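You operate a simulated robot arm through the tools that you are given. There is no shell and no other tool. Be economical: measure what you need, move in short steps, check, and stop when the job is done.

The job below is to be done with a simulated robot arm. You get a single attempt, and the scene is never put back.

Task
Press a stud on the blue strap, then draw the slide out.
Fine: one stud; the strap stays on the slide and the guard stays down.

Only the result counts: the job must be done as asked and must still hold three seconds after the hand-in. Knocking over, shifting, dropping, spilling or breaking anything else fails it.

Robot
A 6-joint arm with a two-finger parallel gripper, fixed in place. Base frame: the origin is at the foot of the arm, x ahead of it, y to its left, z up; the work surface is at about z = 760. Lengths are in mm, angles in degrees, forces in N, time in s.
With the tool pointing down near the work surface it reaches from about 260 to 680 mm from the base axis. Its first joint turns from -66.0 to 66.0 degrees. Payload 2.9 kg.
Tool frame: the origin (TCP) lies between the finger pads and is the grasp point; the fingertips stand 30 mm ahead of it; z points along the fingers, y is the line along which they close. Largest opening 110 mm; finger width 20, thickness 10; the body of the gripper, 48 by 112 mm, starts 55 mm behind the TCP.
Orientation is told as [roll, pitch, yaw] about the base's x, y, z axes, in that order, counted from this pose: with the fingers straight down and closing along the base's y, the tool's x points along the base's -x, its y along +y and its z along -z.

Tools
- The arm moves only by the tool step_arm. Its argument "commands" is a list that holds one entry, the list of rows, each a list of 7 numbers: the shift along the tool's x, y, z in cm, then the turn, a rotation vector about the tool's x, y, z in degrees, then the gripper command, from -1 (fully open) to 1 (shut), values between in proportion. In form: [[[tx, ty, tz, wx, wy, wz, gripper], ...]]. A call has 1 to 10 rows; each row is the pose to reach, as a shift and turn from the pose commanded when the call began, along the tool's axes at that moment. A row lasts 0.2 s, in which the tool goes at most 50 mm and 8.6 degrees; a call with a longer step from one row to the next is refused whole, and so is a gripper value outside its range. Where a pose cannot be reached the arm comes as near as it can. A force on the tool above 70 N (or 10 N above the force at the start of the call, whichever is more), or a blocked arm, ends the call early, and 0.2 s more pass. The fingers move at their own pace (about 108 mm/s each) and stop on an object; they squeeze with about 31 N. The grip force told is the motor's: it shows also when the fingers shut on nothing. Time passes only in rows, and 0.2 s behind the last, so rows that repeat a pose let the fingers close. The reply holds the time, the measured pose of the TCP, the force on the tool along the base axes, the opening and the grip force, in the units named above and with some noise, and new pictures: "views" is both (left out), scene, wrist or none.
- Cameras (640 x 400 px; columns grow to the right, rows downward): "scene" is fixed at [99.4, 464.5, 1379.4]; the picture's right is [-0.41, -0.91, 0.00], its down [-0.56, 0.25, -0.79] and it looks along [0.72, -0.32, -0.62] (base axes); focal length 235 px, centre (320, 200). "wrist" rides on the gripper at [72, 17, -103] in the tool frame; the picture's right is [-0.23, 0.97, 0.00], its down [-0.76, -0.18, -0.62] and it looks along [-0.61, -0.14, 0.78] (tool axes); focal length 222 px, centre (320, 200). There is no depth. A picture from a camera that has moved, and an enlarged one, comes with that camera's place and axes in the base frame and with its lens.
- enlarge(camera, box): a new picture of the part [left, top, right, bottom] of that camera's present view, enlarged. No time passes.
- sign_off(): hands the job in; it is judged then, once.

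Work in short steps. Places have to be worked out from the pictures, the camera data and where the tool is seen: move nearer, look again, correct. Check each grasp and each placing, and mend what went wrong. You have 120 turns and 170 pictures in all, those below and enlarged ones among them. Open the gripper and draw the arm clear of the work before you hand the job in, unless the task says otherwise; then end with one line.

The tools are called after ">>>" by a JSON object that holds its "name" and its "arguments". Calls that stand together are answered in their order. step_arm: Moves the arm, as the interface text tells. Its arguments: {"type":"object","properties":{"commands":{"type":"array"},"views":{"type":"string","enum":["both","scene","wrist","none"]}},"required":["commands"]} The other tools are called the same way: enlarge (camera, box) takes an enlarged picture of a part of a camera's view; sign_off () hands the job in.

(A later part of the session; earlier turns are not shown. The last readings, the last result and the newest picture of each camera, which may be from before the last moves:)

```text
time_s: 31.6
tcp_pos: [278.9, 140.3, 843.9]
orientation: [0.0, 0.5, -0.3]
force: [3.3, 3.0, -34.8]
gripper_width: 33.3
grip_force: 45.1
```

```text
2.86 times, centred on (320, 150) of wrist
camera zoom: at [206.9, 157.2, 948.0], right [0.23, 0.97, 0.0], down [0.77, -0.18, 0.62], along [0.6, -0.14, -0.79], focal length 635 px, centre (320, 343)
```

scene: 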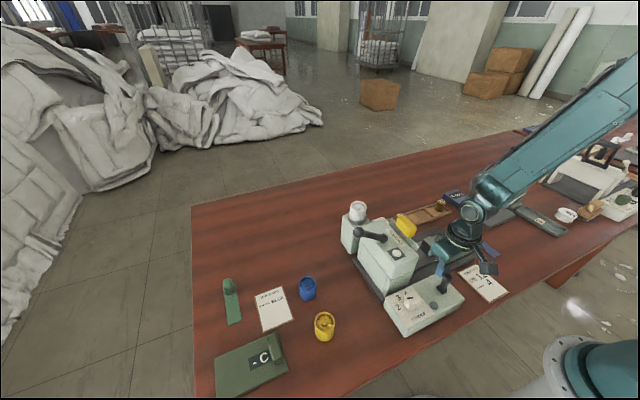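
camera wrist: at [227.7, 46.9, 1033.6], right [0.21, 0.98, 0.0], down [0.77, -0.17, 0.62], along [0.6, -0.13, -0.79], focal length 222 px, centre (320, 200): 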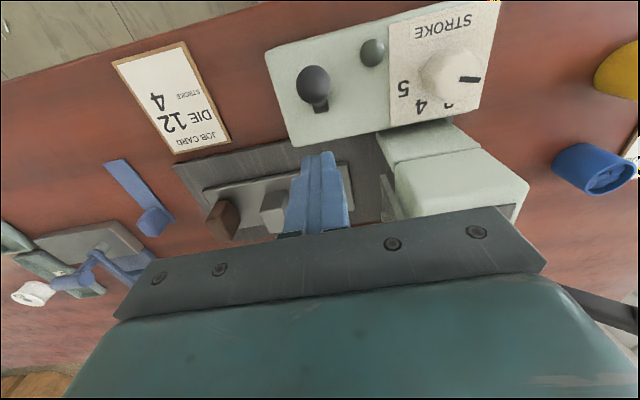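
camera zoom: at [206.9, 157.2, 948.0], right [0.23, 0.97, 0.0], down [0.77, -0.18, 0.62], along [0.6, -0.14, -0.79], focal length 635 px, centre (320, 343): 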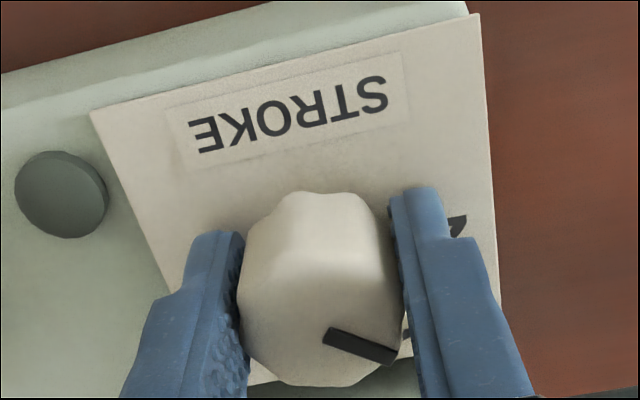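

Now the dial turns with the fingers, so the lever was its lock. I continue to yaw -25, then check.

>>> {"name": "step_arm", "arguments": {"commands": [[[0, 0, 0, 0, 0, 5, 1], [0, 0, 0, 0, 0, 10, 1], [0, 0, 0, 0, 0, 15, 1], [0, 0, 0, 0, 0, 20, 1], [0, 0, 0, 0, 0, 25, 1], [0, 0, 0, 0, 0, 25, 1]]], "views": "none"}}

>>> {"name": "step_arm", "arguments": {"commands": [[[0, 0, 0, 0, 0, 0, -0.3], [0, 0, -3, 0, 0, 0, -0.3], [0, 0, -3, 0, 0, -8.3, -0.3], [0, 0, -3, 0, 0, -16.6, -0.3], [0, 0, -3, 0, 0, -25, -0.3], [0, 0, -3, 0, 0, -33.3, -0.3], [0, 0, -3, 0, 0, -41.7, -0.3], [0, 0, -3, 0, 0, -50, -0.3], [0, 0, -3, 0, 0, -50, -0.3]]], "views": "none"}}

>>> {"name": "enlarge", "arguments": {"camera": "wrist", "box": [240, 80, 400, 220]}}

```text
time_s: 33.0
tcp_pos: [279.2, 140.0, 844.9]
orientation: [-0.2, 0.4, -25.1]
force: [-14.7, 13.2, 6.0]
gripper_width: 33.1
grip_force: 45.0
```

```text
time_s: 35.0
tcp_pos: [280.7, 140.3, 873.6]
orientation: [0.1, 0.2, 25.0]
force: [0.2, -0.3, 0.0]
gripper_width: 71.6
grip_force: 0.2
```

```text
2.86 times, centred on (320, 150) of wrist
camera zoom: at [208.1, 124.5, 979.0], right [-0.2, 0.98, 0.0], down [0.77, 0.16, 0.62], along [0.61, 0.13, -0.79], focal length 635 px, centre (320, 343)
```

zoom: 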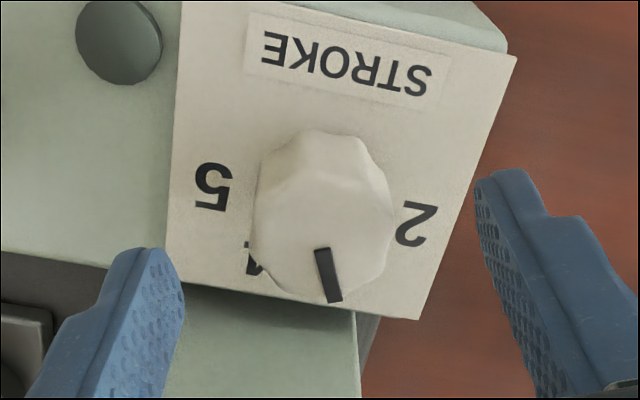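

The mark points at 3 now. I repeat the same 50° turn to reach 4.

>>> {"name": "step_arm", "arguments": {"commands": [[[-0.1, 0, 3, 0, 0, 0, -0.3], [-0.1, 0, 3, 0, 0, 0, 1], [-0.1, 0, 3, 0, 0, 0, 1], [-0.1, 0, 3, 0, 0, 0, 1], [-0.1, 0, 3, 0, 0, 5, 1], [-0.1, 0, 3, 0, 0, 10, 1], [-0.1, 0, 3, 0, 0, 15, 1], [-0.1, 0, 3, 0, 0, 20, 1], [-0.1, 0, 3, 0, 0, 25, 1], [-0.1, 0, 3, 0, 0, 25, 1]]], "views": "none"}}

>>> {"name": "step_arm", "arguments": {"commands": [[[0, 0, 0, 0, 0, 5, 1], [0, 0, 0, 0, 0, 10, 1], [0, 0, 0, 0, 0, 15, 1], [0, 0, 0, 0, 0, 20, 1], [0, 0, 0, 0, 0, 25, 1], [0, 0, 0, 0, 0, 25, 1]]], "views": "none"}}

>>> {"name": "step_arm", "arguments": {"commands": [[[0, 0, 0, 0, 0, 0, -0.3], [0, 0, -3, 0, 0, 0, -0.3], [0, 0, -6, 0, 0, -8.3, -0.3], [0, 0, -9, 0, 0, -16.6, -0.3], [0, 0, -9, 0, 0, -25, -0.3], [0, 0, -9, 0, 0, -25, -0.3]]], "views": "wrist"}}

>>> {"name": "enlarge", "arguments": {"camera": "wrist", "box": [240, 20, 400, 160]}}

```text
time_s: 37.2
tcp_pos: [280.6, 139.5, 843.6]
orientation: [-0.2, 0.3, -0.3]
force: [0.4, -6.1, -14.0]
gripper_width: 33.7
grip_force: 44.9
```

```text
time_s: 38.6
tcp_pos: [279.9, 140.1, 844.5]
orientation: [-0.2, 0.2, -25.2]
force: [7.2, -4.7, -39.7]
gripper_width: 34.0
grip_force: 44.9
```

```text
time_s: 40.0
tcp_pos: [281.6, 139.5, 934.5]
orientation: [0.0, 0.3, -0.2]
force: [-1.0, -0.2, 0.3]
gripper_width: 71.4
grip_force: 0.2
camera wrist: at [209.7, 156.6, 1039.8], right [0.23, 0.97, 0.0], down [0.76, -0.18, 0.62], along [0.6, -0.14, -0.79], focal length 222 px, centre (320, 200)
```

wrist: 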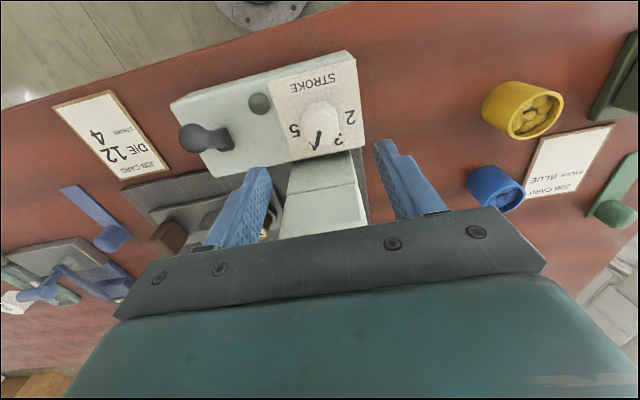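

```text
2.86 times, centred on (320, 90) of wrist
camera zoom: at [209.7, 156.6, 1039.8], right [0.23, 0.97, 0.0], down [0.76, -0.18, 0.62], along [0.6, -0.14, -0.79], focal length 635 px, centre (320, 514)
```

zoom: 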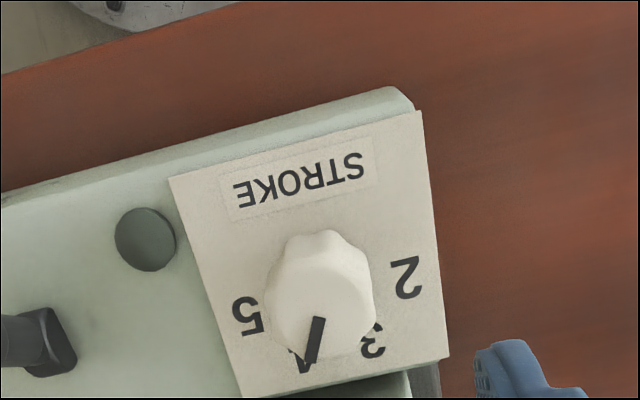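

The dial now points at 4. Next comes the hopper cup (about (542, 144), rim z≈925), so I rise and move there for a closer look.

>>> {"name": "step_arm", "arguments": {"commands": [[[0, 0, -4.5, 0, 0, 0, -1], [0, 0, -9.5, 0, 0, 0, -1], [-4.5, 0, -9.5, 0, 0, 0, -1], [-9, 0, -9.5, 0, 0, 0, -1], [-13.5, 0, -9.5, 0, 0, 0, -1], [-18, 0, -9.5, 0, 0, 0, -1], [-19.8, 0.5, -9.5, 0, 0, 0, -1], [-19.8, 0.5, -9.5, 0, 0, 0, -1]]]}}

>>> {"name": "enlarge", "arguments": {"camera": "wrist", "box": [220, 80, 440, 220]}}

```text
time_s: 41.8
tcp_pos: [479.3, 143.9, 1027.2]
orientation: [0.0, 0.4, -0.3]
force: [-0.3, 0.1, 0.2]
gripper_width: 110.2
grip_force: 0.0
camera wrist: at [407.5, 160.6, 1132.8], right [0.23, 0.97, 0.0], down [0.76, -0.18, 0.62], along [0.6, -0.14, -0.79], focal length 222 px, centre (320, 200)
```

scene: 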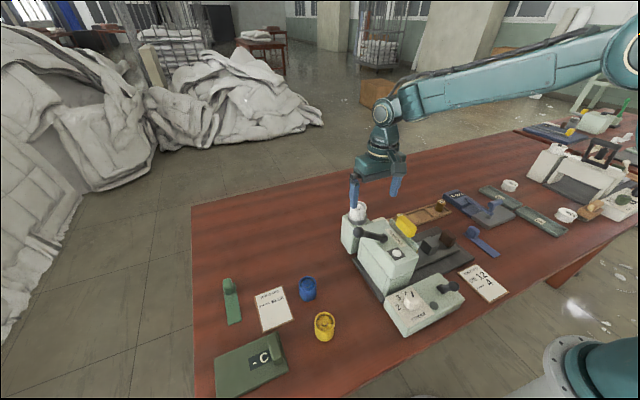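
wrist: 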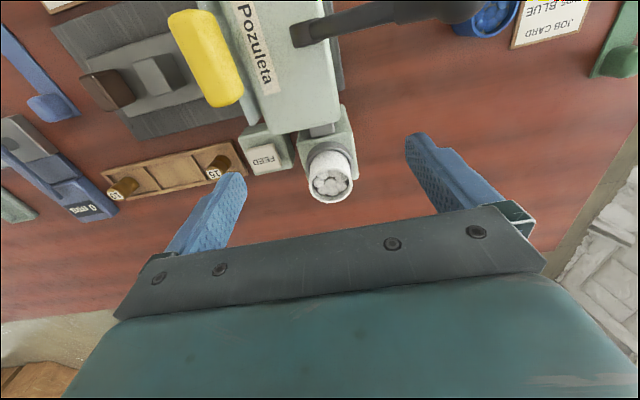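

```text
2.86 times, centred on (330, 150) of wrist
camera zoom: at [407.5, 160.6, 1132.8], right [0.23, 0.97, 0.0], down [0.76, -0.18, 0.62], along [0.6, -0.14, -0.79], focal length 635 px, centre (291, 343)
```

zoom: 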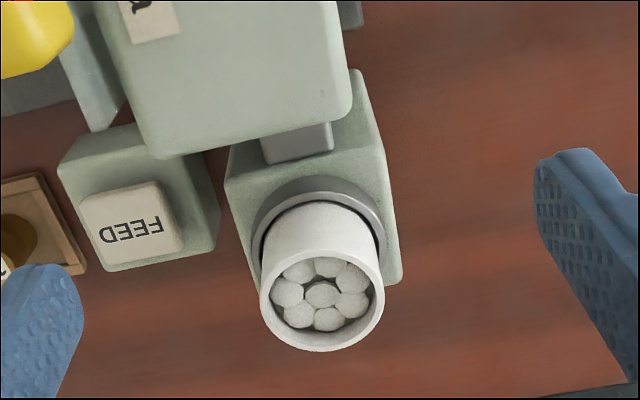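

The white cup's centre is about (545, 141), rim at z≈925 and holder ring top at z≈877. I move over it, lower the fingers and close.

>>> {"name": "step_arm", "arguments": {"commands": [[[-4, -0.3, 0, 0, 0, 0, -1], [-6.6, -0.3, 0, 0, 0, 0, -1], [-6.6, -0.3, 4.5, 0, 0, 0, -1], [-6.6, -0.3, 9, 0, 0, 0, -1], [-6.6, -0.3, 11.2, 0, 0, 0, -1], [-6.6, -0.3, 11.2, 0, 0, 0, -1]]], "views": "wrist"}}

>>> {"name": "enlarge", "arguments": {"camera": "scene", "box": [320, 150, 440, 260]}}

```text
time_s: 43.2
tcp_pos: [543.3, 142.6, 913.7]
orientation: [0.0, 0.3, -0.1]
force: [-0.4, -0.5, 0.0]
gripper_width: 110.0
grip_force: 0.0
camera wrist: at [471.7, 159.8, 1019.1], right [0.23, 0.97, 0.0], down [0.76, -0.18, 0.62], along [0.6, -0.14, -0.79], focal length 222 px, centre (320, 200)
```

wrist: 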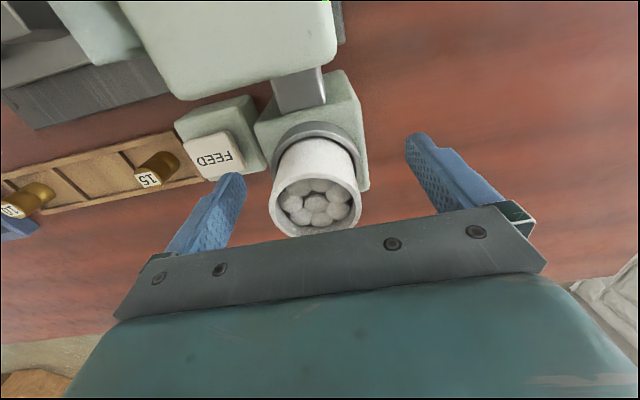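

```text
3.64 times, centred on (380, 205) of scene
camera zoom: at [99.4, 464.5, 1379.4], right [-0.41, -0.91, 0.0], down [-0.56, 0.25, -0.79], along [0.72, -0.32, -0.62], focal length 855 px, centre (102, 182)
```

zoom: 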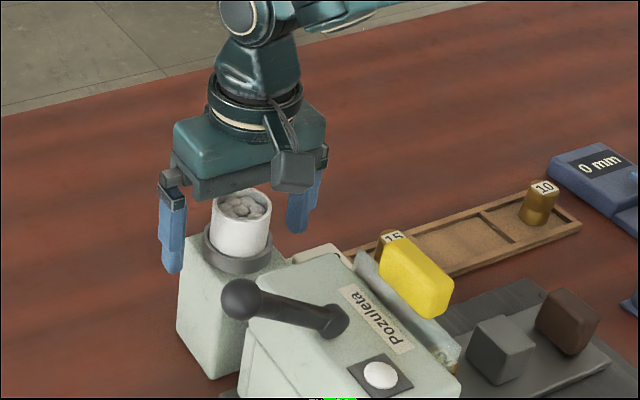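

Slight correction (+3.5 mm x, -2.5 mm y), then close on the cup.

>>> {"name": "step_arm", "arguments": {"commands": [[[-0.3, -0.25, 0, 0, 0, 0, -1], [-0.3, -0.25, 0, 0, 0, 0, 1], [-0.3, -0.25, 0, 0, 0, 0, 1], [-0.3, -0.25, 0, 0, 0, 0, 1]]], "views": "none"}}

```text
time_s: 44.2
tcp_pos: [546.7, 140.1, 916.4]
orientation: [0.0, 0.3, -0.1]
force: [0.7, 2.8, 0.6]
gripper_width: 62.9
grip_force: 45.2
```

>>> {"name": "enlarge", "arguments": {"camera": "wrist", "box": [220, 80, 440, 240]}}

>>> {"name": "enlarge", "arguments": {"camera": "scene", "box": [320, 180, 400, 250]}}

```text
2.50 times, centred on (330, 160) of wrist
camera zoom: at [475.0, 157.0, 1019.9], right [0.23, 0.97, 0.0], down [0.76, -0.18, 0.62], along [0.6, -0.14, -0.79], focal length 555 px, centre (295, 300)
```

zoom: 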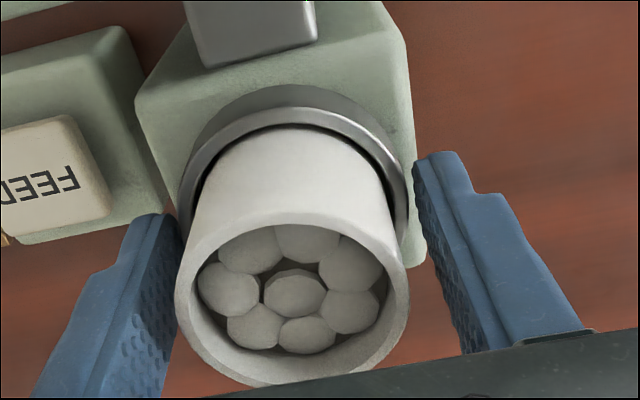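

```text
5.71 times, centred on (360, 215) of scene
camera zoom: at [99.4, 464.6, 1379.4], right [-0.41, -0.91, 0.0], down [-0.56, 0.25, -0.79], along [0.72, -0.32, -0.62], focal length 1344 px, centre (91, 114)
```

zoom: 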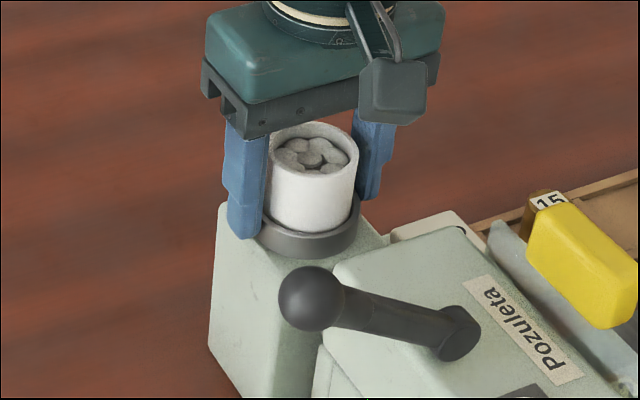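

The fingertips caught the holder ring. I open, rise 14 mm and close on the cup itself.

>>> {"name": "step_arm", "arguments": {"commands": [[[0, 0, 0, 0, 0, 0, -0.6], [0, 0, -1.4, 0, 0, 0, -0.6], [0, 0, -1.4, 0, 0, 0, 1], [0, 0, -1.4, 0, 0, 0, 1], [0, 0, -1.4, 0, 0, 0, 1]]], "views": "none"}}

>>> {"name": "enlarge", "arguments": {"camera": "scene", "box": [320, 180, 400, 250]}}

```text
time_s: 45.4
tcp_pos: [547.5, 139.7, 927.2]
orientation: [0.0, 0.4, -0.2]
force: [-0.3, -0.4, 0.0]
gripper_width: 46.9
grip_force: 31.1
```

```text
5.71 times, centred on (360, 215) of scene
camera zoom: at [99.3, 464.5, 1379.4], right [-0.41, -0.91, 0.0], down [-0.56, 0.25, -0.79], along [0.72, -0.32, -0.62], focal length 1344 px, centre (91, 114)
```

zoom: 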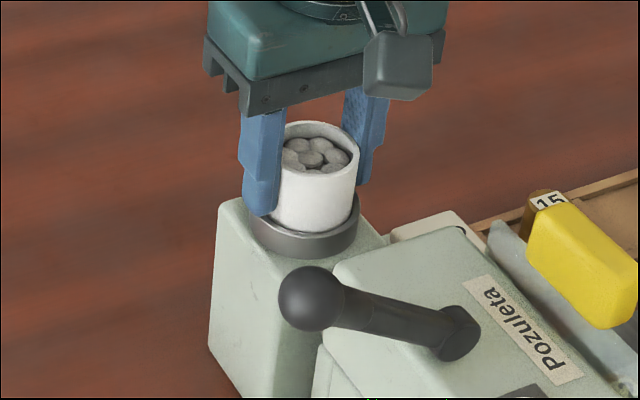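

The cup is held (46.9 mm). I lift it straight up slowly.

>>> {"name": "step_arm", "arguments": {"commands": [[[0, 0, -1, 0, 0, 0, 1], [0, 0, -2, 0, 0, 0, 1], [0, 0, -3.5, 0, 0, 0, 1], [0, 0, -5, 0, 0, 0, 1], [0, 0, -7, 0, 0, 0, 1], [0, 0, -9, 0, 0, 0, 1], [0, 0, -9, 0, 0, 0, 1]]], "views": "none"}}

>>> {"name": "enlarge", "arguments": {"camera": "scene", "box": [300, 140, 420, 250]}}

>>> {"name": "enlarge", "arguments": {"camera": "scene", "box": [220, 250, 380, 360]}}

```text
time_s: 47.0
tcp_pos: [549.7, 138.8, 1017.8]
orientation: [0.0, 0.3, -0.2]
force: [-0.7, -0.9, -0.4]
gripper_width: 47.0
grip_force: 31.4
```

```text
3.64 times, centred on (360, 195) of scene
camera zoom: at [99.4, 464.5, 1379.4], right [-0.41, -0.91, 0.0], down [-0.56, 0.25, -0.79], along [0.72, -0.32, -0.62], focal length 855 px, centre (174, 218)
```

zoom: 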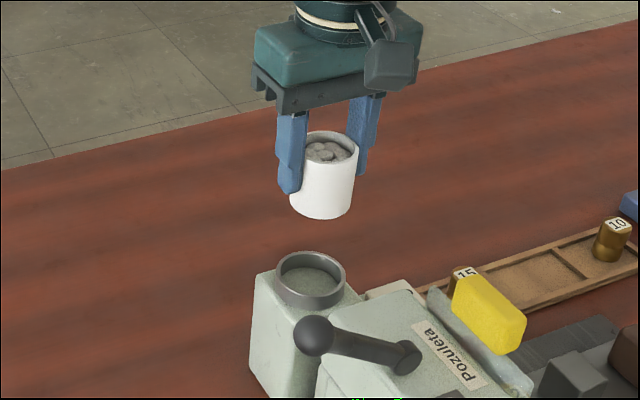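

```text
3.64 times, centred on (300, 305) of scene
camera zoom: at [99.4, 464.5, 1379.4], right [-0.41, -0.91, 0.0], down [-0.56, 0.25, -0.79], along [0.72, -0.32, -0.62], focal length 855 px, centre (393, -182)
```

zoom: 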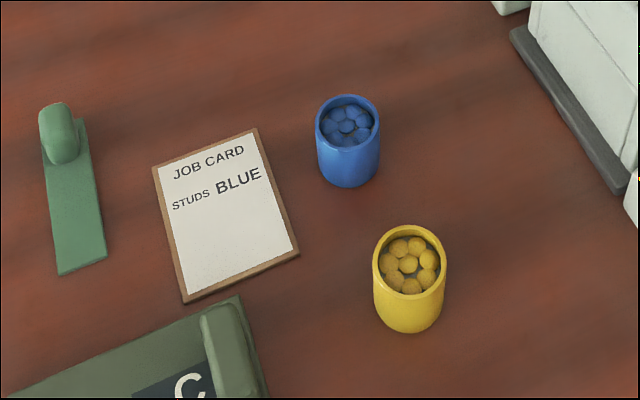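

The white cup is out, about 60 mm tall with its bottom 54 mm below the TCP. I set it on the clear table at about (550, 270).

>>> {"name": "step_arm", "arguments": {"commands": [[[0, 4, 0, 0, 0, 0, 1], [0, 8.5, 0, 0, 0, 0, 1], [0, 13.1, 0, 0, 0, 0, 1], [0, 13.1, 4.5, 0, 0, 0, 1], [0, 13.1, 9, 0, 0, 0, 1], [0, 13.1, 13.5, 0, 0, 0, 1], [0, 13.1, 17.5, 0, 0, 0, 1], [0, 13.1, 18.5, 0, 0, 0, 1], [0, 13.1, 19, 0, 0, 0, 1], [0, 13.1, 19, 0, 0, 0, 1]]], "views": "none"}}

>>> {"name": "enlarge", "arguments": {"camera": "scene", "box": [260, 190, 400, 290]}}

```text
time_s: 49.2
tcp_pos: [545.8, 271.2, 828.7]
orientation: [-0.1, 0.4, -0.3]
force: [0.3, -0.5, -0.7]
gripper_width: 46.9
grip_force: 31.1
```

```text
4.00 times, centred on (330, 240) of scene
camera zoom: at [99.4, 464.5, 1379.4], right [-0.41, -0.91, 0.0], down [-0.56, 0.25, -0.79], along [0.72, -0.32, -0.62], focal length 941 px, centre (280, 40)
```

zoom: 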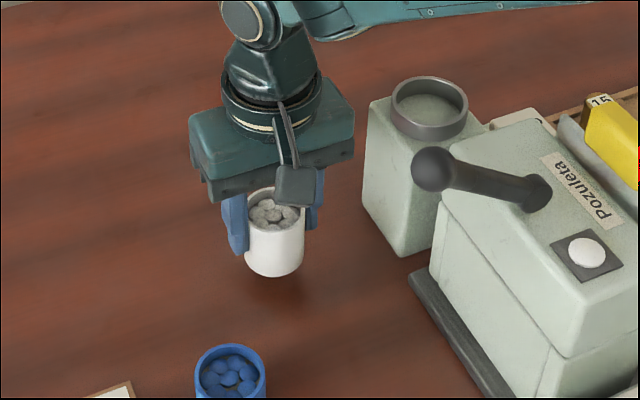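

Lower gently to touch: about 12 mm to go.

>>> {"name": "step_arm", "arguments": {"commands": [[[0, 0, 0.5, 0, 0, 0, 1], [0, 0, 0.9, 0, 0, 0, 1], [0, 0, 1.2, 0, 0, 0, 1], [0, 0, 1.4, 0, 0, 0, 1], [0, 0, 1.4, 0, 0, 0, 1]]], "views": "none"}}

>>> {"name": "enlarge", "arguments": {"camera": "scene", "box": [260, 190, 400, 290]}}

```text
time_s: 50.4
tcp_pos: [547.3, 270.3, 814.9]
orientation: [0.0, 0.3, -0.1]
force: [-0.7, 0.8, -0.6]
gripper_width: 47.0
grip_force: 30.9
```

```text
4.00 times, centred on (330, 240) of scene
camera zoom: at [99.4, 464.5, 1379.4], right [-0.41, -0.91, 0.0], down [-0.56, 0.25, -0.79], along [0.72, -0.32, -0.62], focal length 941 px, centre (280, 40)
```

zoom: 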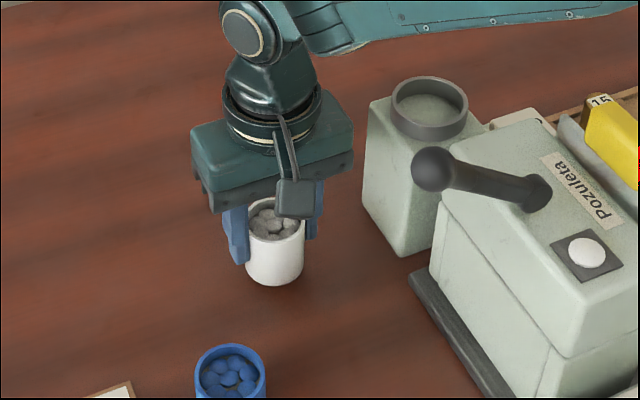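

>>> {"name": "step_arm", "arguments": {"commands": [[[0, 0, 0.2, 0, 0, 0, 1], [0, 0, 0.4, 0, 0, 0, 1], [0, 0, 0.4, 0, 0, 0, 1]]], "views": "none"}}

```text
time_s: 51.2
tcp_pos: [547.1, 270.0, 810.9]
orientation: [0.0, 0.4, -0.2]
force: [-0.9, -0.2, -0.4]
gripper_width: 47.0
grip_force: 30.6
```

>>> {"name": "step_arm", "arguments": {"commands": [[[0, 0, 0.2, 0, 0, 0, 1], [0, 0, 0.4, 0, 0, 0, 1], [0, 0, 0.4, 0, 0, 0, 1]]], "views": "none"}}

>>> {"name": "enlarge", "arguments": {"camera": "scene", "box": [280, 220, 360, 290]}}

```text
time_s: 52.0
tcp_pos: [546.5, 269.6, 808.6]
orientation: [-0.1, 0.2, -0.1]
force: [-5.1, -1.1, 10.9]
gripper_width: 47.0
grip_force: 30.9
```

```text
5.71 times, centred on (320, 255) of scene
camera zoom: at [99.1, 464.4, 1379.5], right [-0.41, -0.91, 0.0], down [-0.56, 0.25, -0.79], along [0.72, -0.32, -0.62], focal length 1344 px, centre (320, -114)
```

zoom: 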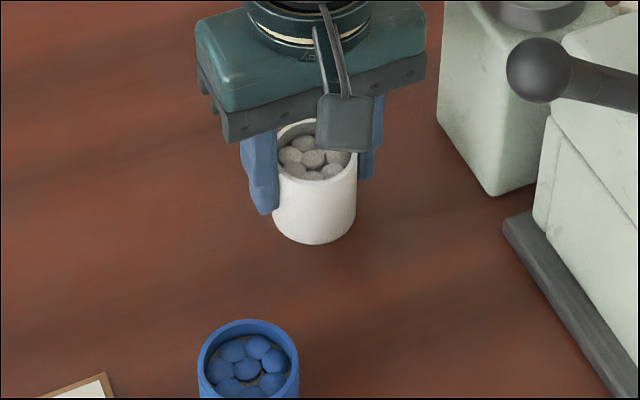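

It touches down at TCP z≈808.6. I open, rise and go toward the blue cup near (438, 350).

>>> {"name": "step_arm", "arguments": {"commands": [[[0, 0, 0, 0, 0, 0, -1], [0, 0, 0, 0, 0, 0, -1], [0, 0, -4.5, 0, 0, 0, -1], [0, 0, -9, 0, 0, 0, -1], [0, 0, -13.5, 0, 0, 0, -1], [3, 4, -14, 0, 0, 0, -1], [6, 8, -14, 0, 0, 0, -1], [10, 9, -14, 0, 0, 0, -1], [14, 8.5, -14, 0, 0, 0, -1], [14, 8.5, -14, 0, 0, 0, -1]]]}}

>>> {"name": "enlarge", "arguments": {"camera": "wrist", "box": [220, 80, 440, 240]}}

```text
refused: row 6 steps farther than a row can; nothing moved
```

```text
2.50 times, centred on (330, 160) of wrist
camera zoom: at [475.1, 286.7, 913.3], right [0.23, 0.97, 0.0], down [0.76, -0.18, 0.62], along [0.6, -0.14, -0.78], focal length 555 px, centre (295, 300)
```

zoom: 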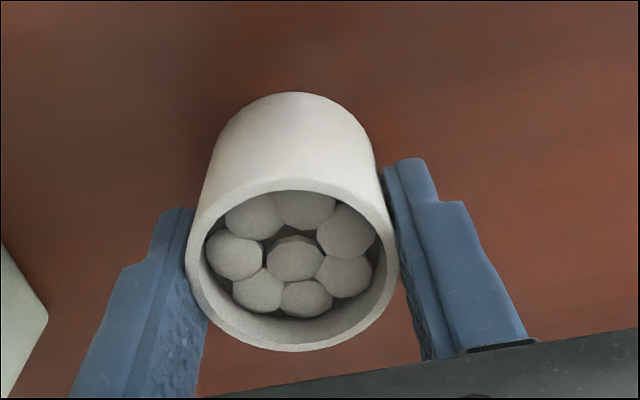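

>>> {"name": "step_arm", "arguments": {"commands": [[[0, 0, 0, 0, 0, 0, -1], [0, 0, 0, 0, 0, 0, -1], [0, 0, -4.5, 0, 0, 0, -1], [0, 0, -9, 0, 0, 0, -1], [0, 0, -13.5, 0, 0, 0, -1], [2.5, 3.5, -14, 0, 0, 0, -1], [5.5, 7, -14, 0, 0, 0, -1], [10, 8, -14, 0, 0, 0, -1], [14, 8, -14, 0, 0, 0, -1], [14, 8, -14, 0, 0, 0, -1]]]}}

>>> {"name": "enlarge", "arguments": {"camera": "wrist", "box": [220, 80, 440, 240]}}

```text
time_s: 54.2
tcp_pos: [407.1, 346.5, 948.2]
orientation: [0.0, 0.3, -0.2]
force: [-0.1, -0.8, 0.0]
gripper_width: 110.0
grip_force: 0.0
camera wrist: at [335.4, 363.4, 1053.7], right [0.23, 0.97, 0.0], down [0.76, -0.18, 0.62], along [0.6, -0.14, -0.79], focal length 222 px, centre (320, 200)
```

scene: 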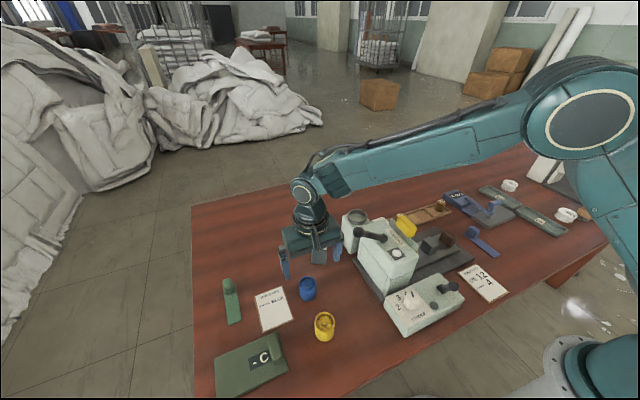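
wrist: 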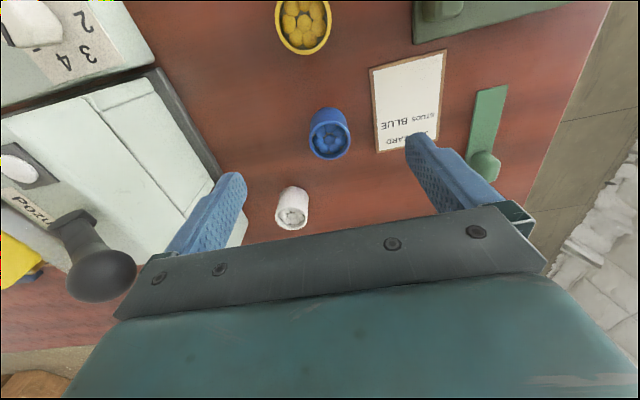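

```text
2.50 times, centred on (330, 160) of wrist
camera zoom: at [335.4, 363.4, 1053.7], right [0.23, 0.97, 0.0], down [0.76, -0.18, 0.62], along [0.6, -0.14, -0.79], focal length 555 px, centre (295, 300)
```

zoom: 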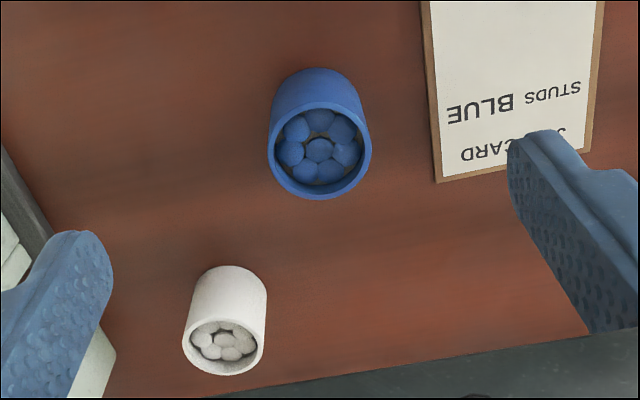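

The blue cup's centre is about (439.8, 351), rim z≈809. I move over it, go down to TCP z≈809 and close.

>>> {"name": "step_arm", "arguments": {"commands": [[[-3.3, 0.45, 0, 0, 0, 0, -1], [-3.3, 0.45, 4.5, 0, 0, 0, -1], [-3.3, 0.45, 9, 0, 0, 0, -1], [-3.3, 0.45, 13, 0, 0, 0, -1], [-3.3, 0.45, 13.9, 0, 0, 0, -1], [-3.3, 0.45, 13.9, 0, 0, 0, -1], [-3.3, 0.45, 13.9, 0, 0, 0, -0.2], [-3.3, 0.45, 13.9, 0, 0, 0, 0], [-3.3, 0.45, 13.9, 0, 0, 0, 0]]], "views": "none"}}

>>> {"name": "enlarge", "arguments": {"camera": "wrist", "box": [220, 80, 440, 240]}}

```text
time_s: 56.2
tcp_pos: [439.1, 352.5, 809.2]
orientation: [0.0, 0.3, -0.2]
force: [-0.3, 0.9, 0.5]
gripper_width: 55.0
grip_force: 0.1
```

```text
2.50 times, centred on (330, 160) of wrist
camera zoom: at [368.0, 370.7, 915.1], right [0.23, 0.97, 0.0], down [0.76, -0.18, 0.62], along [0.6, -0.14, -0.79], focal length 555 px, centre (295, 300)
```

zoom: 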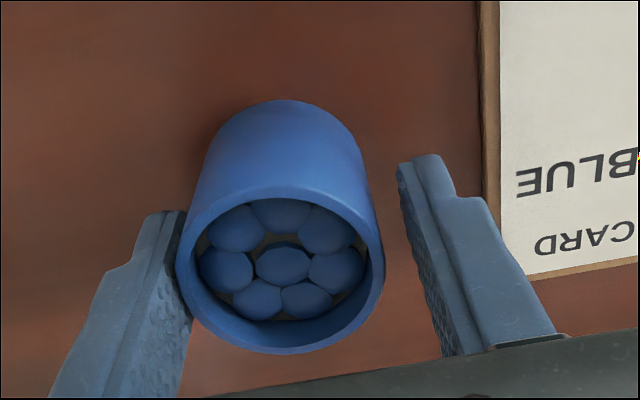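

Centre the fingers by 2.4 mm toward -y, close, and lift.

>>> {"name": "step_arm", "arguments": {"commands": [[[0, -0.24, 0, 0, 0, 0, 0], [0, -0.24, 0, 0, 0, 0, 0], [0, -0.24, 0, 0, 0, 0, 1], [0, -0.24, 0, 0, 0, 0, 1], [0, -0.24, 0, 0, 0, 0, 1], [0, -0.24, -1, 0, 0, 0, 1], [0, -0.24, -3, 0, 0, 0, 1], [0, -0.24, -6, 0, 0, 0, 1], [0, -0.24, -6, 0, 0, 0, 1]]], "views": "none"}}

>>> {"name": "enlarge", "arguments": {"camera": "wrist", "box": [220, 80, 440, 240]}}

```text
time_s: 58.2
tcp_pos: [442.7, 350.8, 867.7]
orientation: [0.1, 0.3, -0.1]
force: [0.7, 0.4, -1.8]
gripper_width: 47.3
grip_force: 31.0
```

```text
2.50 times, centred on (330, 160) of wrist
camera zoom: at [370.3, 367.5, 973.6], right [0.23, 0.97, 0.0], down [0.76, -0.18, 0.62], along [0.6, -0.14, -0.79], focal length 555 px, centre (295, 300)
```

zoom: 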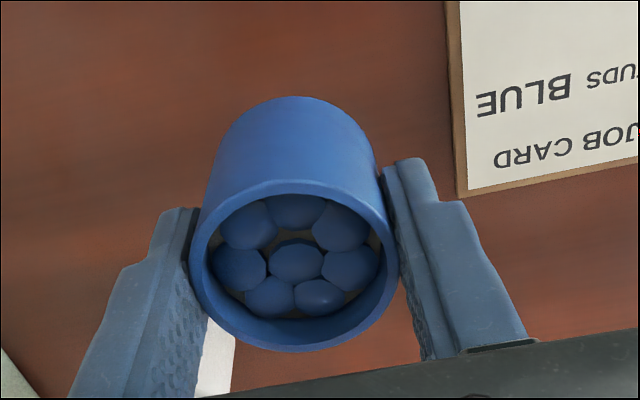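

The blue cup is held like the white one was. I rise, go around the lever, and come over the holder.

>>> {"name": "step_arm", "arguments": {"commands": [[[0, 0, -4.5, 0, 0, 0, 1], [-3, 0, -8, 0, 0, 0, 1], [-7, 0, -10.5, 0, 0, 0, 1], [-10.4, -2, -13, 0, 0, 0, 1], [-10.4, -6, -14.2, 0, 0, 0, 1], [-10.4, -10.5, -14.2, 0, 0, 0, 1], [-10.4, -15, -14.2, 0, 0, 0, 1], [-10.4, -19, -14.2, 0, 0, 0, 1], [-10.4, -21.1, -14.2, 0, 0, 0, 1], [-10.4, -21.1, -14.2, 0, 0, 0, 1]]], "views": "none"}}

>>> {"name": "step_arm", "arguments": {"commands": [[[0, 0, 3, 0, 0, 0, 1], [0, 0, 5, 0, 0, 0, 1], [0, 0, 5, 0, 0, 0, 1]]], "views": "none"}}

>>> {"name": "enlarge", "arguments": {"camera": "scene", "box": [310, 160, 410, 240]}}

>>> {"name": "enlarge", "arguments": {"camera": "wrist", "box": [220, 60, 440, 220]}}

```text
time_s: 60.4
tcp_pos: [546.2, 138.6, 1009.4]
orientation: [0.0, 0.3, -0.2]
force: [0.4, -0.2, -1.0]
gripper_width: 46.8
grip_force: 31.0
```

```text
time_s: 61.2
tcp_pos: [544.8, 139.7, 958.9]
orientation: [0.1, 0.3, -0.2]
force: [0.2, -0.2, -0.6]
gripper_width: 46.8
grip_force: 31.6
```

```text
5.00 times, centred on (360, 200) of scene
camera zoom: at [99.4, 464.5, 1379.4], right [-0.41, -0.91, 0.0], down [-0.56, 0.25, -0.79], along [0.72, -0.32, -0.62], focal length 1176 px, centre (120, 200)
```

zoom: 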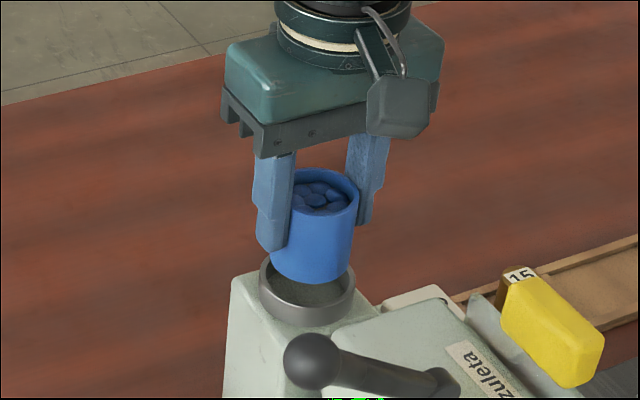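

```text
2.50 times, centred on (330, 140) of wrist
camera zoom: at [473.4, 157.3, 1064.0], right [0.23, 0.97, 0.0], down [0.76, -0.18, 0.62], along [0.6, -0.14, -0.79], focal length 555 px, centre (295, 350)
```

zoom: 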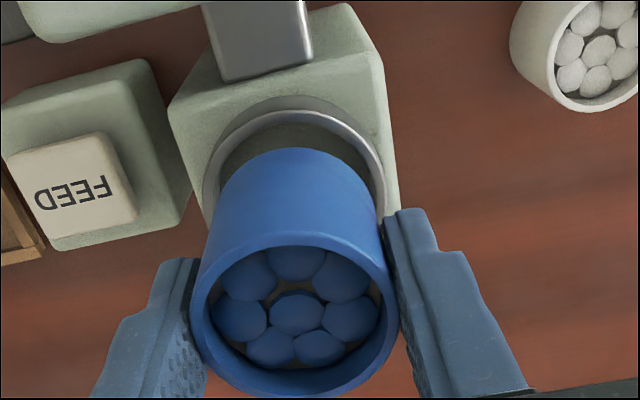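

The cup stands about over the ring. I lower it slowly with a 1 mm correction and watch the force.

>>> {"name": "step_arm", "arguments": {"commands": [[[-0.1, 0.08, 0.5, 0, 0, 0, 1], [-0.1, 0.08, 1, 0, 0, 0, 1], [-0.1, 0.08, 1.5, 0, 0, 0, 1], [-0.1, 0.08, 2, 0, 0, 0, 1], [-0.1, 0.08, 2.3, 0, 0, 0, 1], [-0.1, 0.08, 2.3, 0, 0, 0, 1]]], "views": "none"}}

>>> {"name": "enlarge", "arguments": {"camera": "scene", "box": [320, 180, 400, 250]}}

>>> {"name": "enlarge", "arguments": {"camera": "wrist", "box": [220, 60, 440, 220]}}

```text
time_s: 62.6
tcp_pos: [546.8, 142.9, 939.7]
orientation: [0.0, 0.0, -0.1]
force: [1.6, -0.6, 27.7]
gripper_width: 47.1
grip_force: 30.7
```

```text
5.71 times, centred on (360, 215) of scene
camera zoom: at [98.9, 464.4, 1379.5], right [-0.41, -0.91, 0.0], down [-0.56, 0.25, -0.79], along [0.72, -0.32, -0.62], focal length 1344 px, centre (91, 114)
```

zoom: 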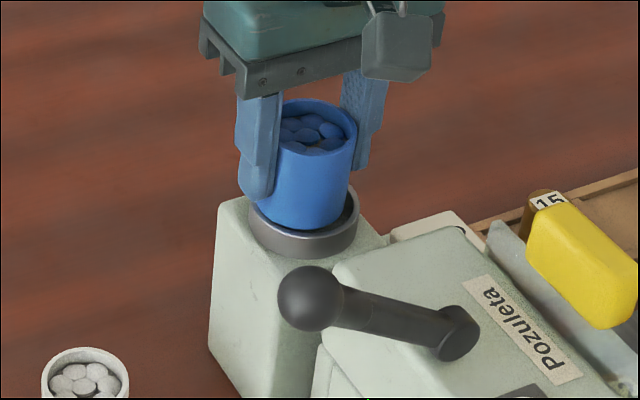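

```text
2.50 times, centred on (330, 140) of wrist
camera zoom: at [474.1, 159.4, 1044.7], right [0.23, 0.97, 0.0], down [0.76, -0.18, 0.62], along [0.61, -0.14, -0.78], focal length 555 px, centre (295, 350)
```

zoom: 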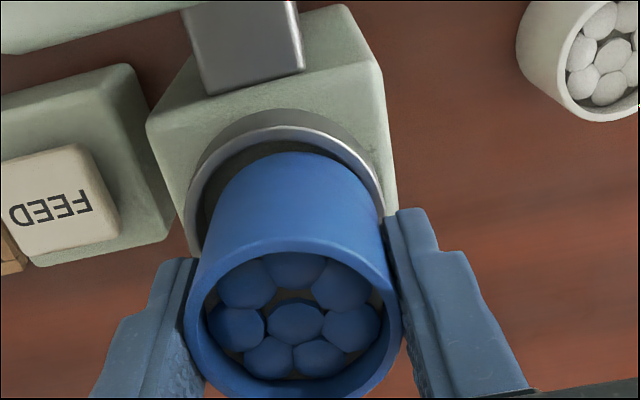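

The cup rests on the rim, about 3 mm too far toward +y. I lift slightly, shift -3 mm in y and -1.5 in x, and lower again.

>>> {"name": "step_arm", "arguments": {"commands": [[[0, 0, -0.3, 0, 0, 0, 1], [0.15, -0.3, -0.3, 0, 0, 0, 1], [0.15, -0.3, -0.3, 0, 0, 0, 1], [0.15, -0.3, 0.2, 0, 0, 0, 1], [0.15, -0.3, 0.6, 0, 0, 0, 1], [0.15, -0.3, 0.9, 0, 0, 0, 1], [0.15, -0.3, 0.9, 0, 0, 0, 1]]], "views": "none"}}

>>> {"name": "enlarge", "arguments": {"camera": "wrist", "box": [220, 60, 440, 220]}}

```text
time_s: 64.2
tcp_pos: [543.1, 139.5, 927.7]
orientation: [0.0, 0.2, -0.2]
force: [2.8, -0.1, -0.5]
gripper_width: 46.8
grip_force: 30.4
```

```text
2.50 times, centred on (330, 140) of wrist
camera zoom: at [472.1, 156.6, 1033.0], right [0.23, 0.97, 0.0], down [0.76, -0.18, 0.62], along [0.6, -0.14, -0.79], focal length 555 px, centre (295, 350)
```

zoom: 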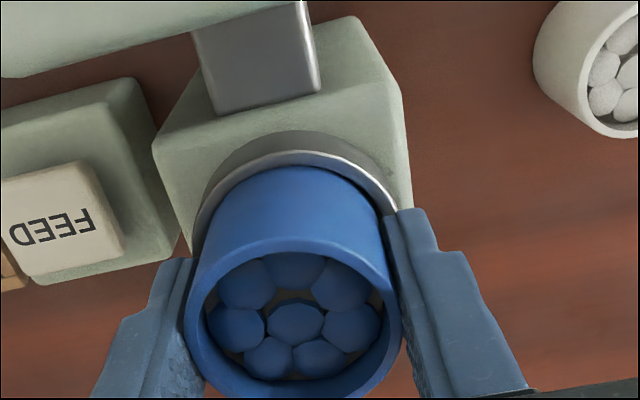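

It slid into the ring. I lower a bit more until it bottoms, then release.

>>> {"name": "step_arm", "arguments": {"commands": [[[0, 0, 0.2, 0, 0, 0, 1], [0, 0, 0.3, 0, 0, 0, 1], [0, 0, 0.3, 0, 0, 0, 1]]], "views": "none"}}

```text
time_s: 65.0
tcp_pos: [545.3, 140.4, 926.2]
orientation: [0.0, 0.4, -0.1]
force: [-5.1, 2.7, 8.4]
gripper_width: 46.6
grip_force: 30.6
```

>>> {"name": "step_arm", "arguments": {"commands": [[[0, 0, 0, 0, 0, 0, -0.4], [0, 0, 0, 0, 0, 0, -1], [0, 0, 0, 0, 0, 0, -1], [0, 0, -4, 0, 0, 0, -1], [0, 0, -8.5, 0, 0, 0, -1], [0, 0, -11, 0, 0, 0, -1], [3.5, 0, -11, 0, 0, 0, -1], [3.5, 0, -11, 0, 0, 0, -1]]]}}

>>> {"name": "enlarge", "arguments": {"camera": "wrist", "box": [220, 60, 440, 220]}}

>>> {"name": "enlarge", "arguments": {"camera": "scene", "box": [330, 190, 470, 300]}}

```text
time_s: 66.8
tcp_pos: [509.5, 142.2, 1036.0]
orientation: [0.1, 0.3, -0.2]
force: [-0.8, -0.1, 0.2]
gripper_width: 109.9
grip_force: 0.0
camera wrist: at [437.4, 159.1, 1140.9], right [0.23, 0.97, 0.0], down [0.76, -0.18, 0.62], along [0.6, -0.14, -0.79], focal length 222 px, centre (320, 200)
```

scene: 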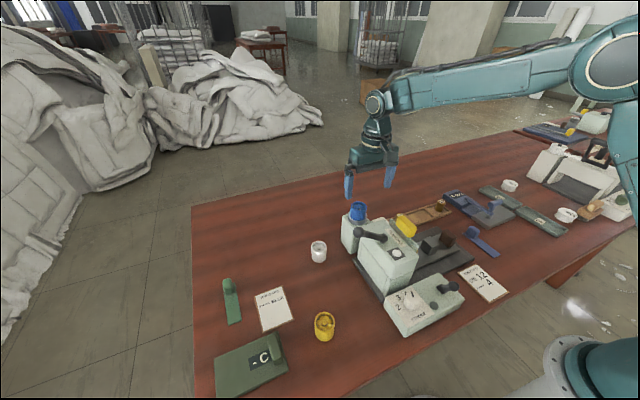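
wrist: 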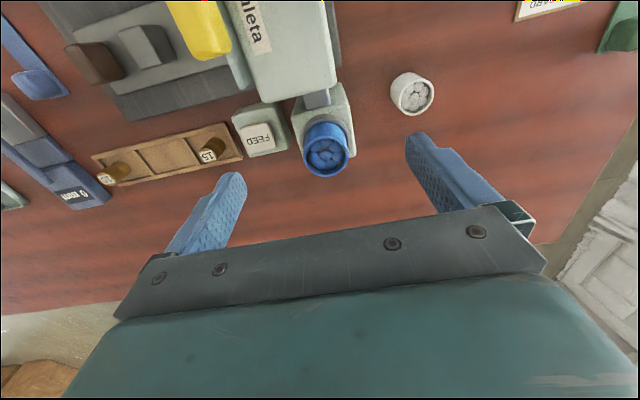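

```text
2.50 times, centred on (330, 140) of wrist
camera zoom: at [437.4, 159.1, 1140.9], right [0.23, 0.97, 0.0], down [0.76, -0.18, 0.62], along [0.6, -0.14, -0.79], focal length 555 px, centre (295, 350)
```

zoom: 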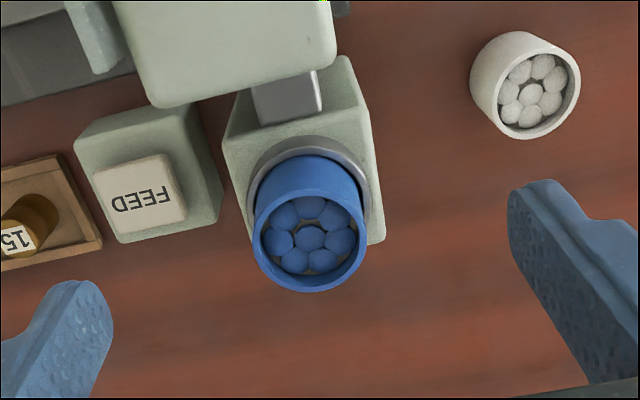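

```text
3.64 times, centred on (400, 245) of scene
camera zoom: at [99.3, 464.5, 1379.4], right [-0.41, -0.91, 0.0], down [-0.56, 0.25, -0.79], along [0.72, -0.32, -0.62], focal length 855 px, centre (29, 36)
```

zoom: 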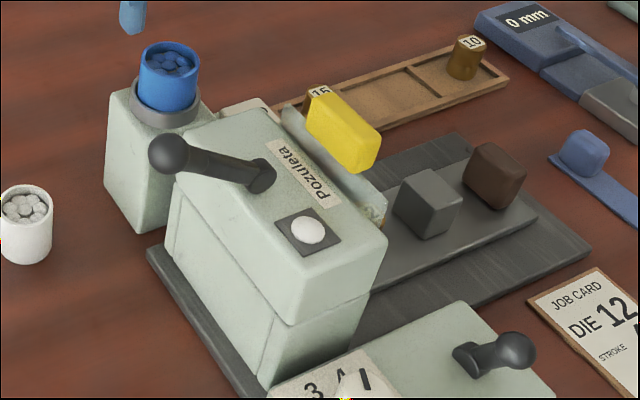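

The blue cup sits well in the holder. Next I put the lever back, since it seems to lock the dial for pressing: I fly over it with yaw ≈85 and part-open fingers.

>>> {"name": "step_arm", "arguments": {"commands": [[[3, -1, 0, 0, 0, -8.5, -1], [6, -2, 0, 0, 0, -17, -1], [9, -3, 0, 0, 0, -25.5, -1], [12, -5, 0, 0, 0, -34, -1], [15, -7, 0, 0, 0, -42.5, -1], [18, -9, 0, 0, 0, -51, -1], [21, -10, 0, 0, 0, -59.5, -1], [22.7, -10.6, 2, 0, 0, -68, -0.1], [22.7, -10.6, 5, 0, 0, -76.5, -0.1], [22.7, -10.6, 8, 0, 0, -85, -0.1]]], "views": "wrist"}}

```text
time_s: 69.0
tcp_pos: [283.8, 33.2, 957.1]
orientation: [0.3, 0.0, 85.0]
force: [0.0, -0.4, -0.3]
gripper_width: 60.4
grip_force: 0.0
camera wrist: at [260.2, -37.3, 1062.1], right [-0.95, 0.31, 0.0], down [0.25, 0.74, 0.62], along [0.19, 0.59, -0.78], focal length 222 px, centre (320, 200)
```

wrist: 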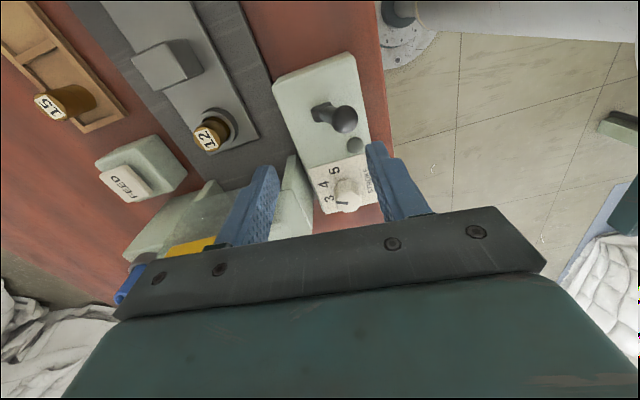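

The ball sits at about (259, 38, 850). I open to 70 mm, straddle the ball and then drag it slowly toward +x.

>>> {"name": "step_arm", "arguments": {"commands": [[[-0.3, 1.0, 0, 0, 0, 0, -0.27], [-0.3, 1.0, 0, 0, 0, 0, -0.27], [-0.3, 1.0, 4.5, 0, 0, 0, -0.27], [-0.3, 1.0, 8.5, 0, 0, 0, -0.27], [-0.3, 1.0, 8.5, 0, 0, 0, -0.27]]], "views": "wrist"}}

```text
time_s: 70.2
tcp_pos: [271.8, 39.9, 873.4]
orientation: [0.3, 0.0, 84.8]
force: [-0.2, 0.2, -0.3]
gripper_width: 69.9
grip_force: 0.0
camera wrist: at [248.1, -30.9, 978.5], right [-0.95, 0.31, 0.01], down [0.25, 0.74, 0.62], along [0.19, 0.59, -0.78], focal length 222 px, centre (320, 200)
```

wrist: 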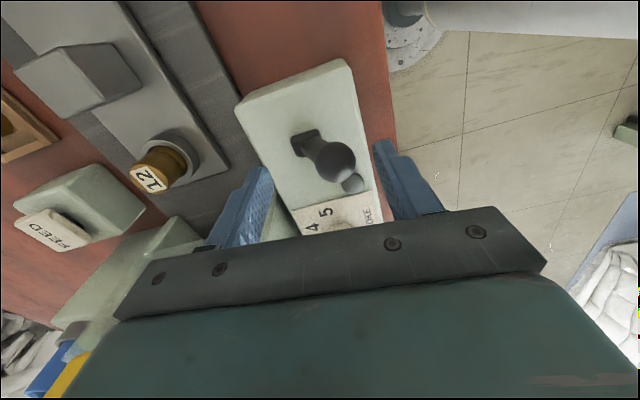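

>>> {"name": "step_arm", "arguments": {"commands": [[[0, -0.8, 0, 0, 0, 0, -0.27], [0, -1.2, 0, 0, 0, 0, -0.27], [0, -1.5, 0, 0, 0, 0, -0.27], [0, -1.8, 0, 0, 0, 0, -0.27], [0, -2.1, 0, 0, 0, 0, -0.27], [0, -2.4, 0, 0, 0, 0, -0.27], [0, -2.7, 0, 0, 0, 0, -0.27], [0, -3.0, 0, 0, 0, 0, -0.27], [0, -3.3, 0, 0, 0, 0, -0.27], [0, -3.6, 0, 0, 0, 0, -0.27]]], "views": "none"}}

>>> {"name": "step_arm", "arguments": {"commands": [[[0, -0.3, 0, 0, 0, 0, -0.27], [0, -0.6, 0, 0, 0, 0, -0.27], [0, -0.9, 0, 0, 0, 0, -0.27], [0, -1.2, 0, 0, 0, 0, -0.27], [0, -1.5, 0, 0, 0, 0, -0.27], [0, -1.8, 0, 0, 0, 0, -0.27], [0, -2.1, 0, 0, 0, 0, -0.27], [0, -2.4, 0, 0, 0, 0, -0.27]]], "views": "wrist"}}

```text
time_s: 72.4
tcp_pos: [307.6, 35.0, 872.2]
orientation: [0.3, 0.0, 84.8]
force: [-1.0, -1.4, 0.3]
gripper_width: 70.4
grip_force: 0.5
```

```text
time_s: 74.2
tcp_pos: [325.0, 34.3, 870.3]
orientation: [1.3, -0.1, 84.8]
force: [-30.4, 16.0, 19.3]
gripper_width: 85.4
grip_force: 15.8
camera wrist: at [304.2, -37.7, 975.8], right [-0.95, 0.31, 0.02], down [0.26, 0.74, 0.62], along [0.18, 0.59, -0.78], focal length 222 px, centre (320, 200)
```

wrist: 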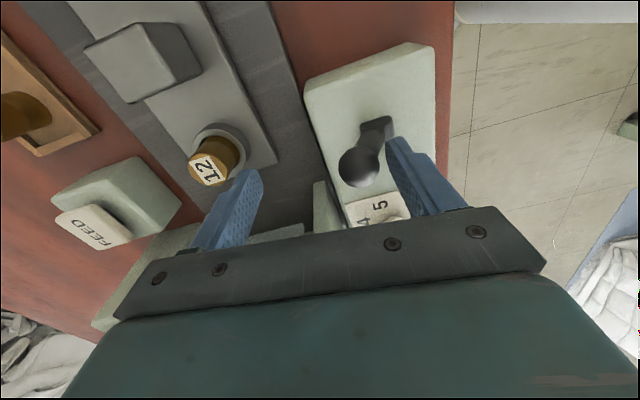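

The ball is back at x≈299, its original place. I ease off, lift clear and look at the lamp.

>>> {"name": "step_arm", "arguments": {"commands": [[[0, 0.8, 0, 0, 0, 0, -0.4], [0, 1.5, 0, 0, 0, 0, -0.4], [0, 1.5, -4, 0, 0, 0, -0.4], [0, 1.5, -8.5, 0, 0, 0, -0.4], [0, 1.5, -8.5, 0, 0, 0, -0.4]]]}}

>>> {"name": "enlarge", "arguments": {"camera": "wrist", "box": [260, 20, 420, 210]}}

>>> {"name": "enlarge", "arguments": {"camera": "scene", "box": [340, 200, 480, 330]}}

```text
time_s: 75.4
tcp_pos: [319.8, 29.6, 956.5]
orientation: [0.4, -0.1, 84.8]
force: [0.4, 0.5, -0.3]
gripper_width: 77.2
grip_force: 0.0
camera wrist: at [297.2, -40.1, 1061.8], right [-0.95, 0.31, 0.0], down [0.25, 0.74, 0.62], along [0.19, 0.59, -0.78], focal length 222 px, centre (320, 200)
```

scene: 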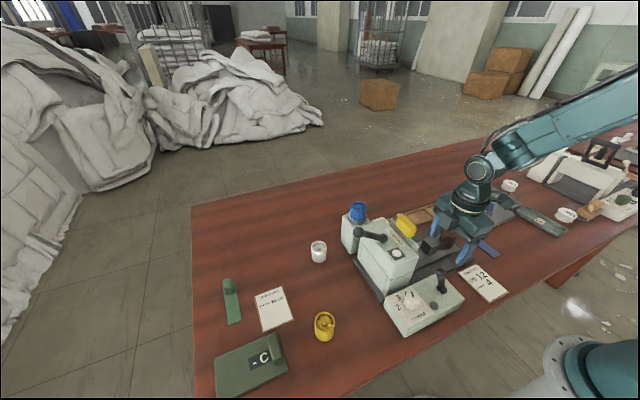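
wrist: 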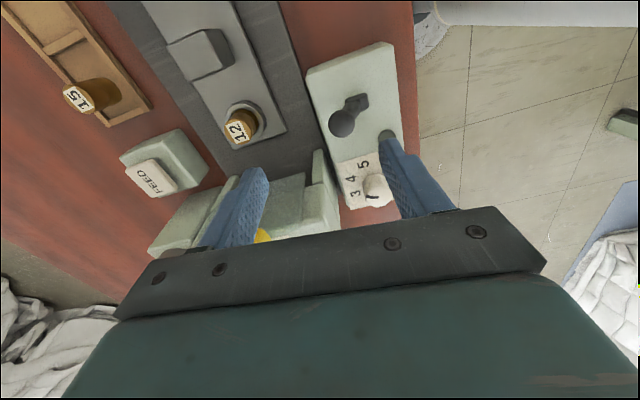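

```text
2.11 times, centred on (340, 115) of wrist
camera zoom: at [297.2, -40.1, 1061.8], right [-0.95, 0.31, 0.0], down [0.25, 0.74, 0.62], along [0.19, 0.59, -0.78], focal length 468 px, centre (278, 379)
```

zoom: 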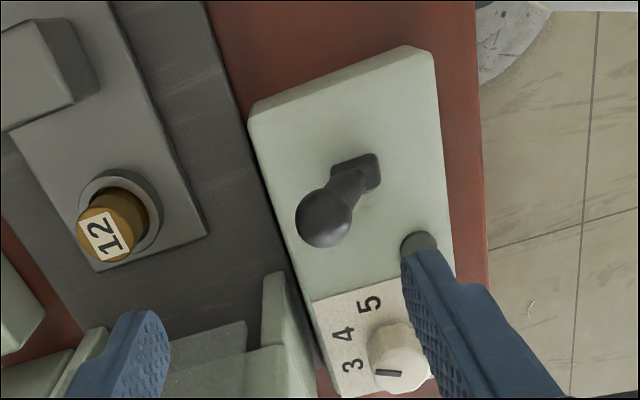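

```text
3.08 times, centred on (410, 265) of scene
camera zoom: at [99.3, 464.5, 1379.4], right [-0.41, -0.91, 0.0], down [-0.56, 0.25, -0.79], along [0.72, -0.32, -0.62], focal length 724 px, centre (43, 0)
```

zoom: 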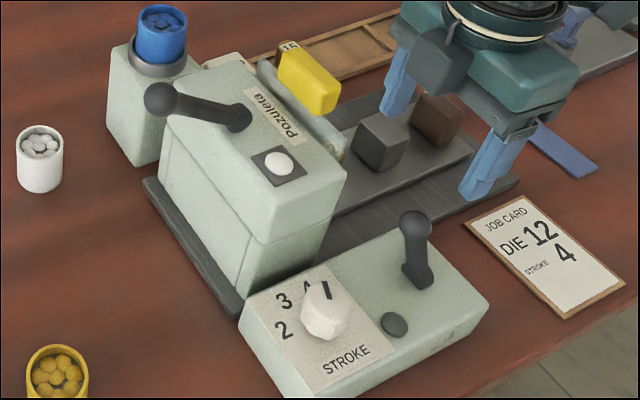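

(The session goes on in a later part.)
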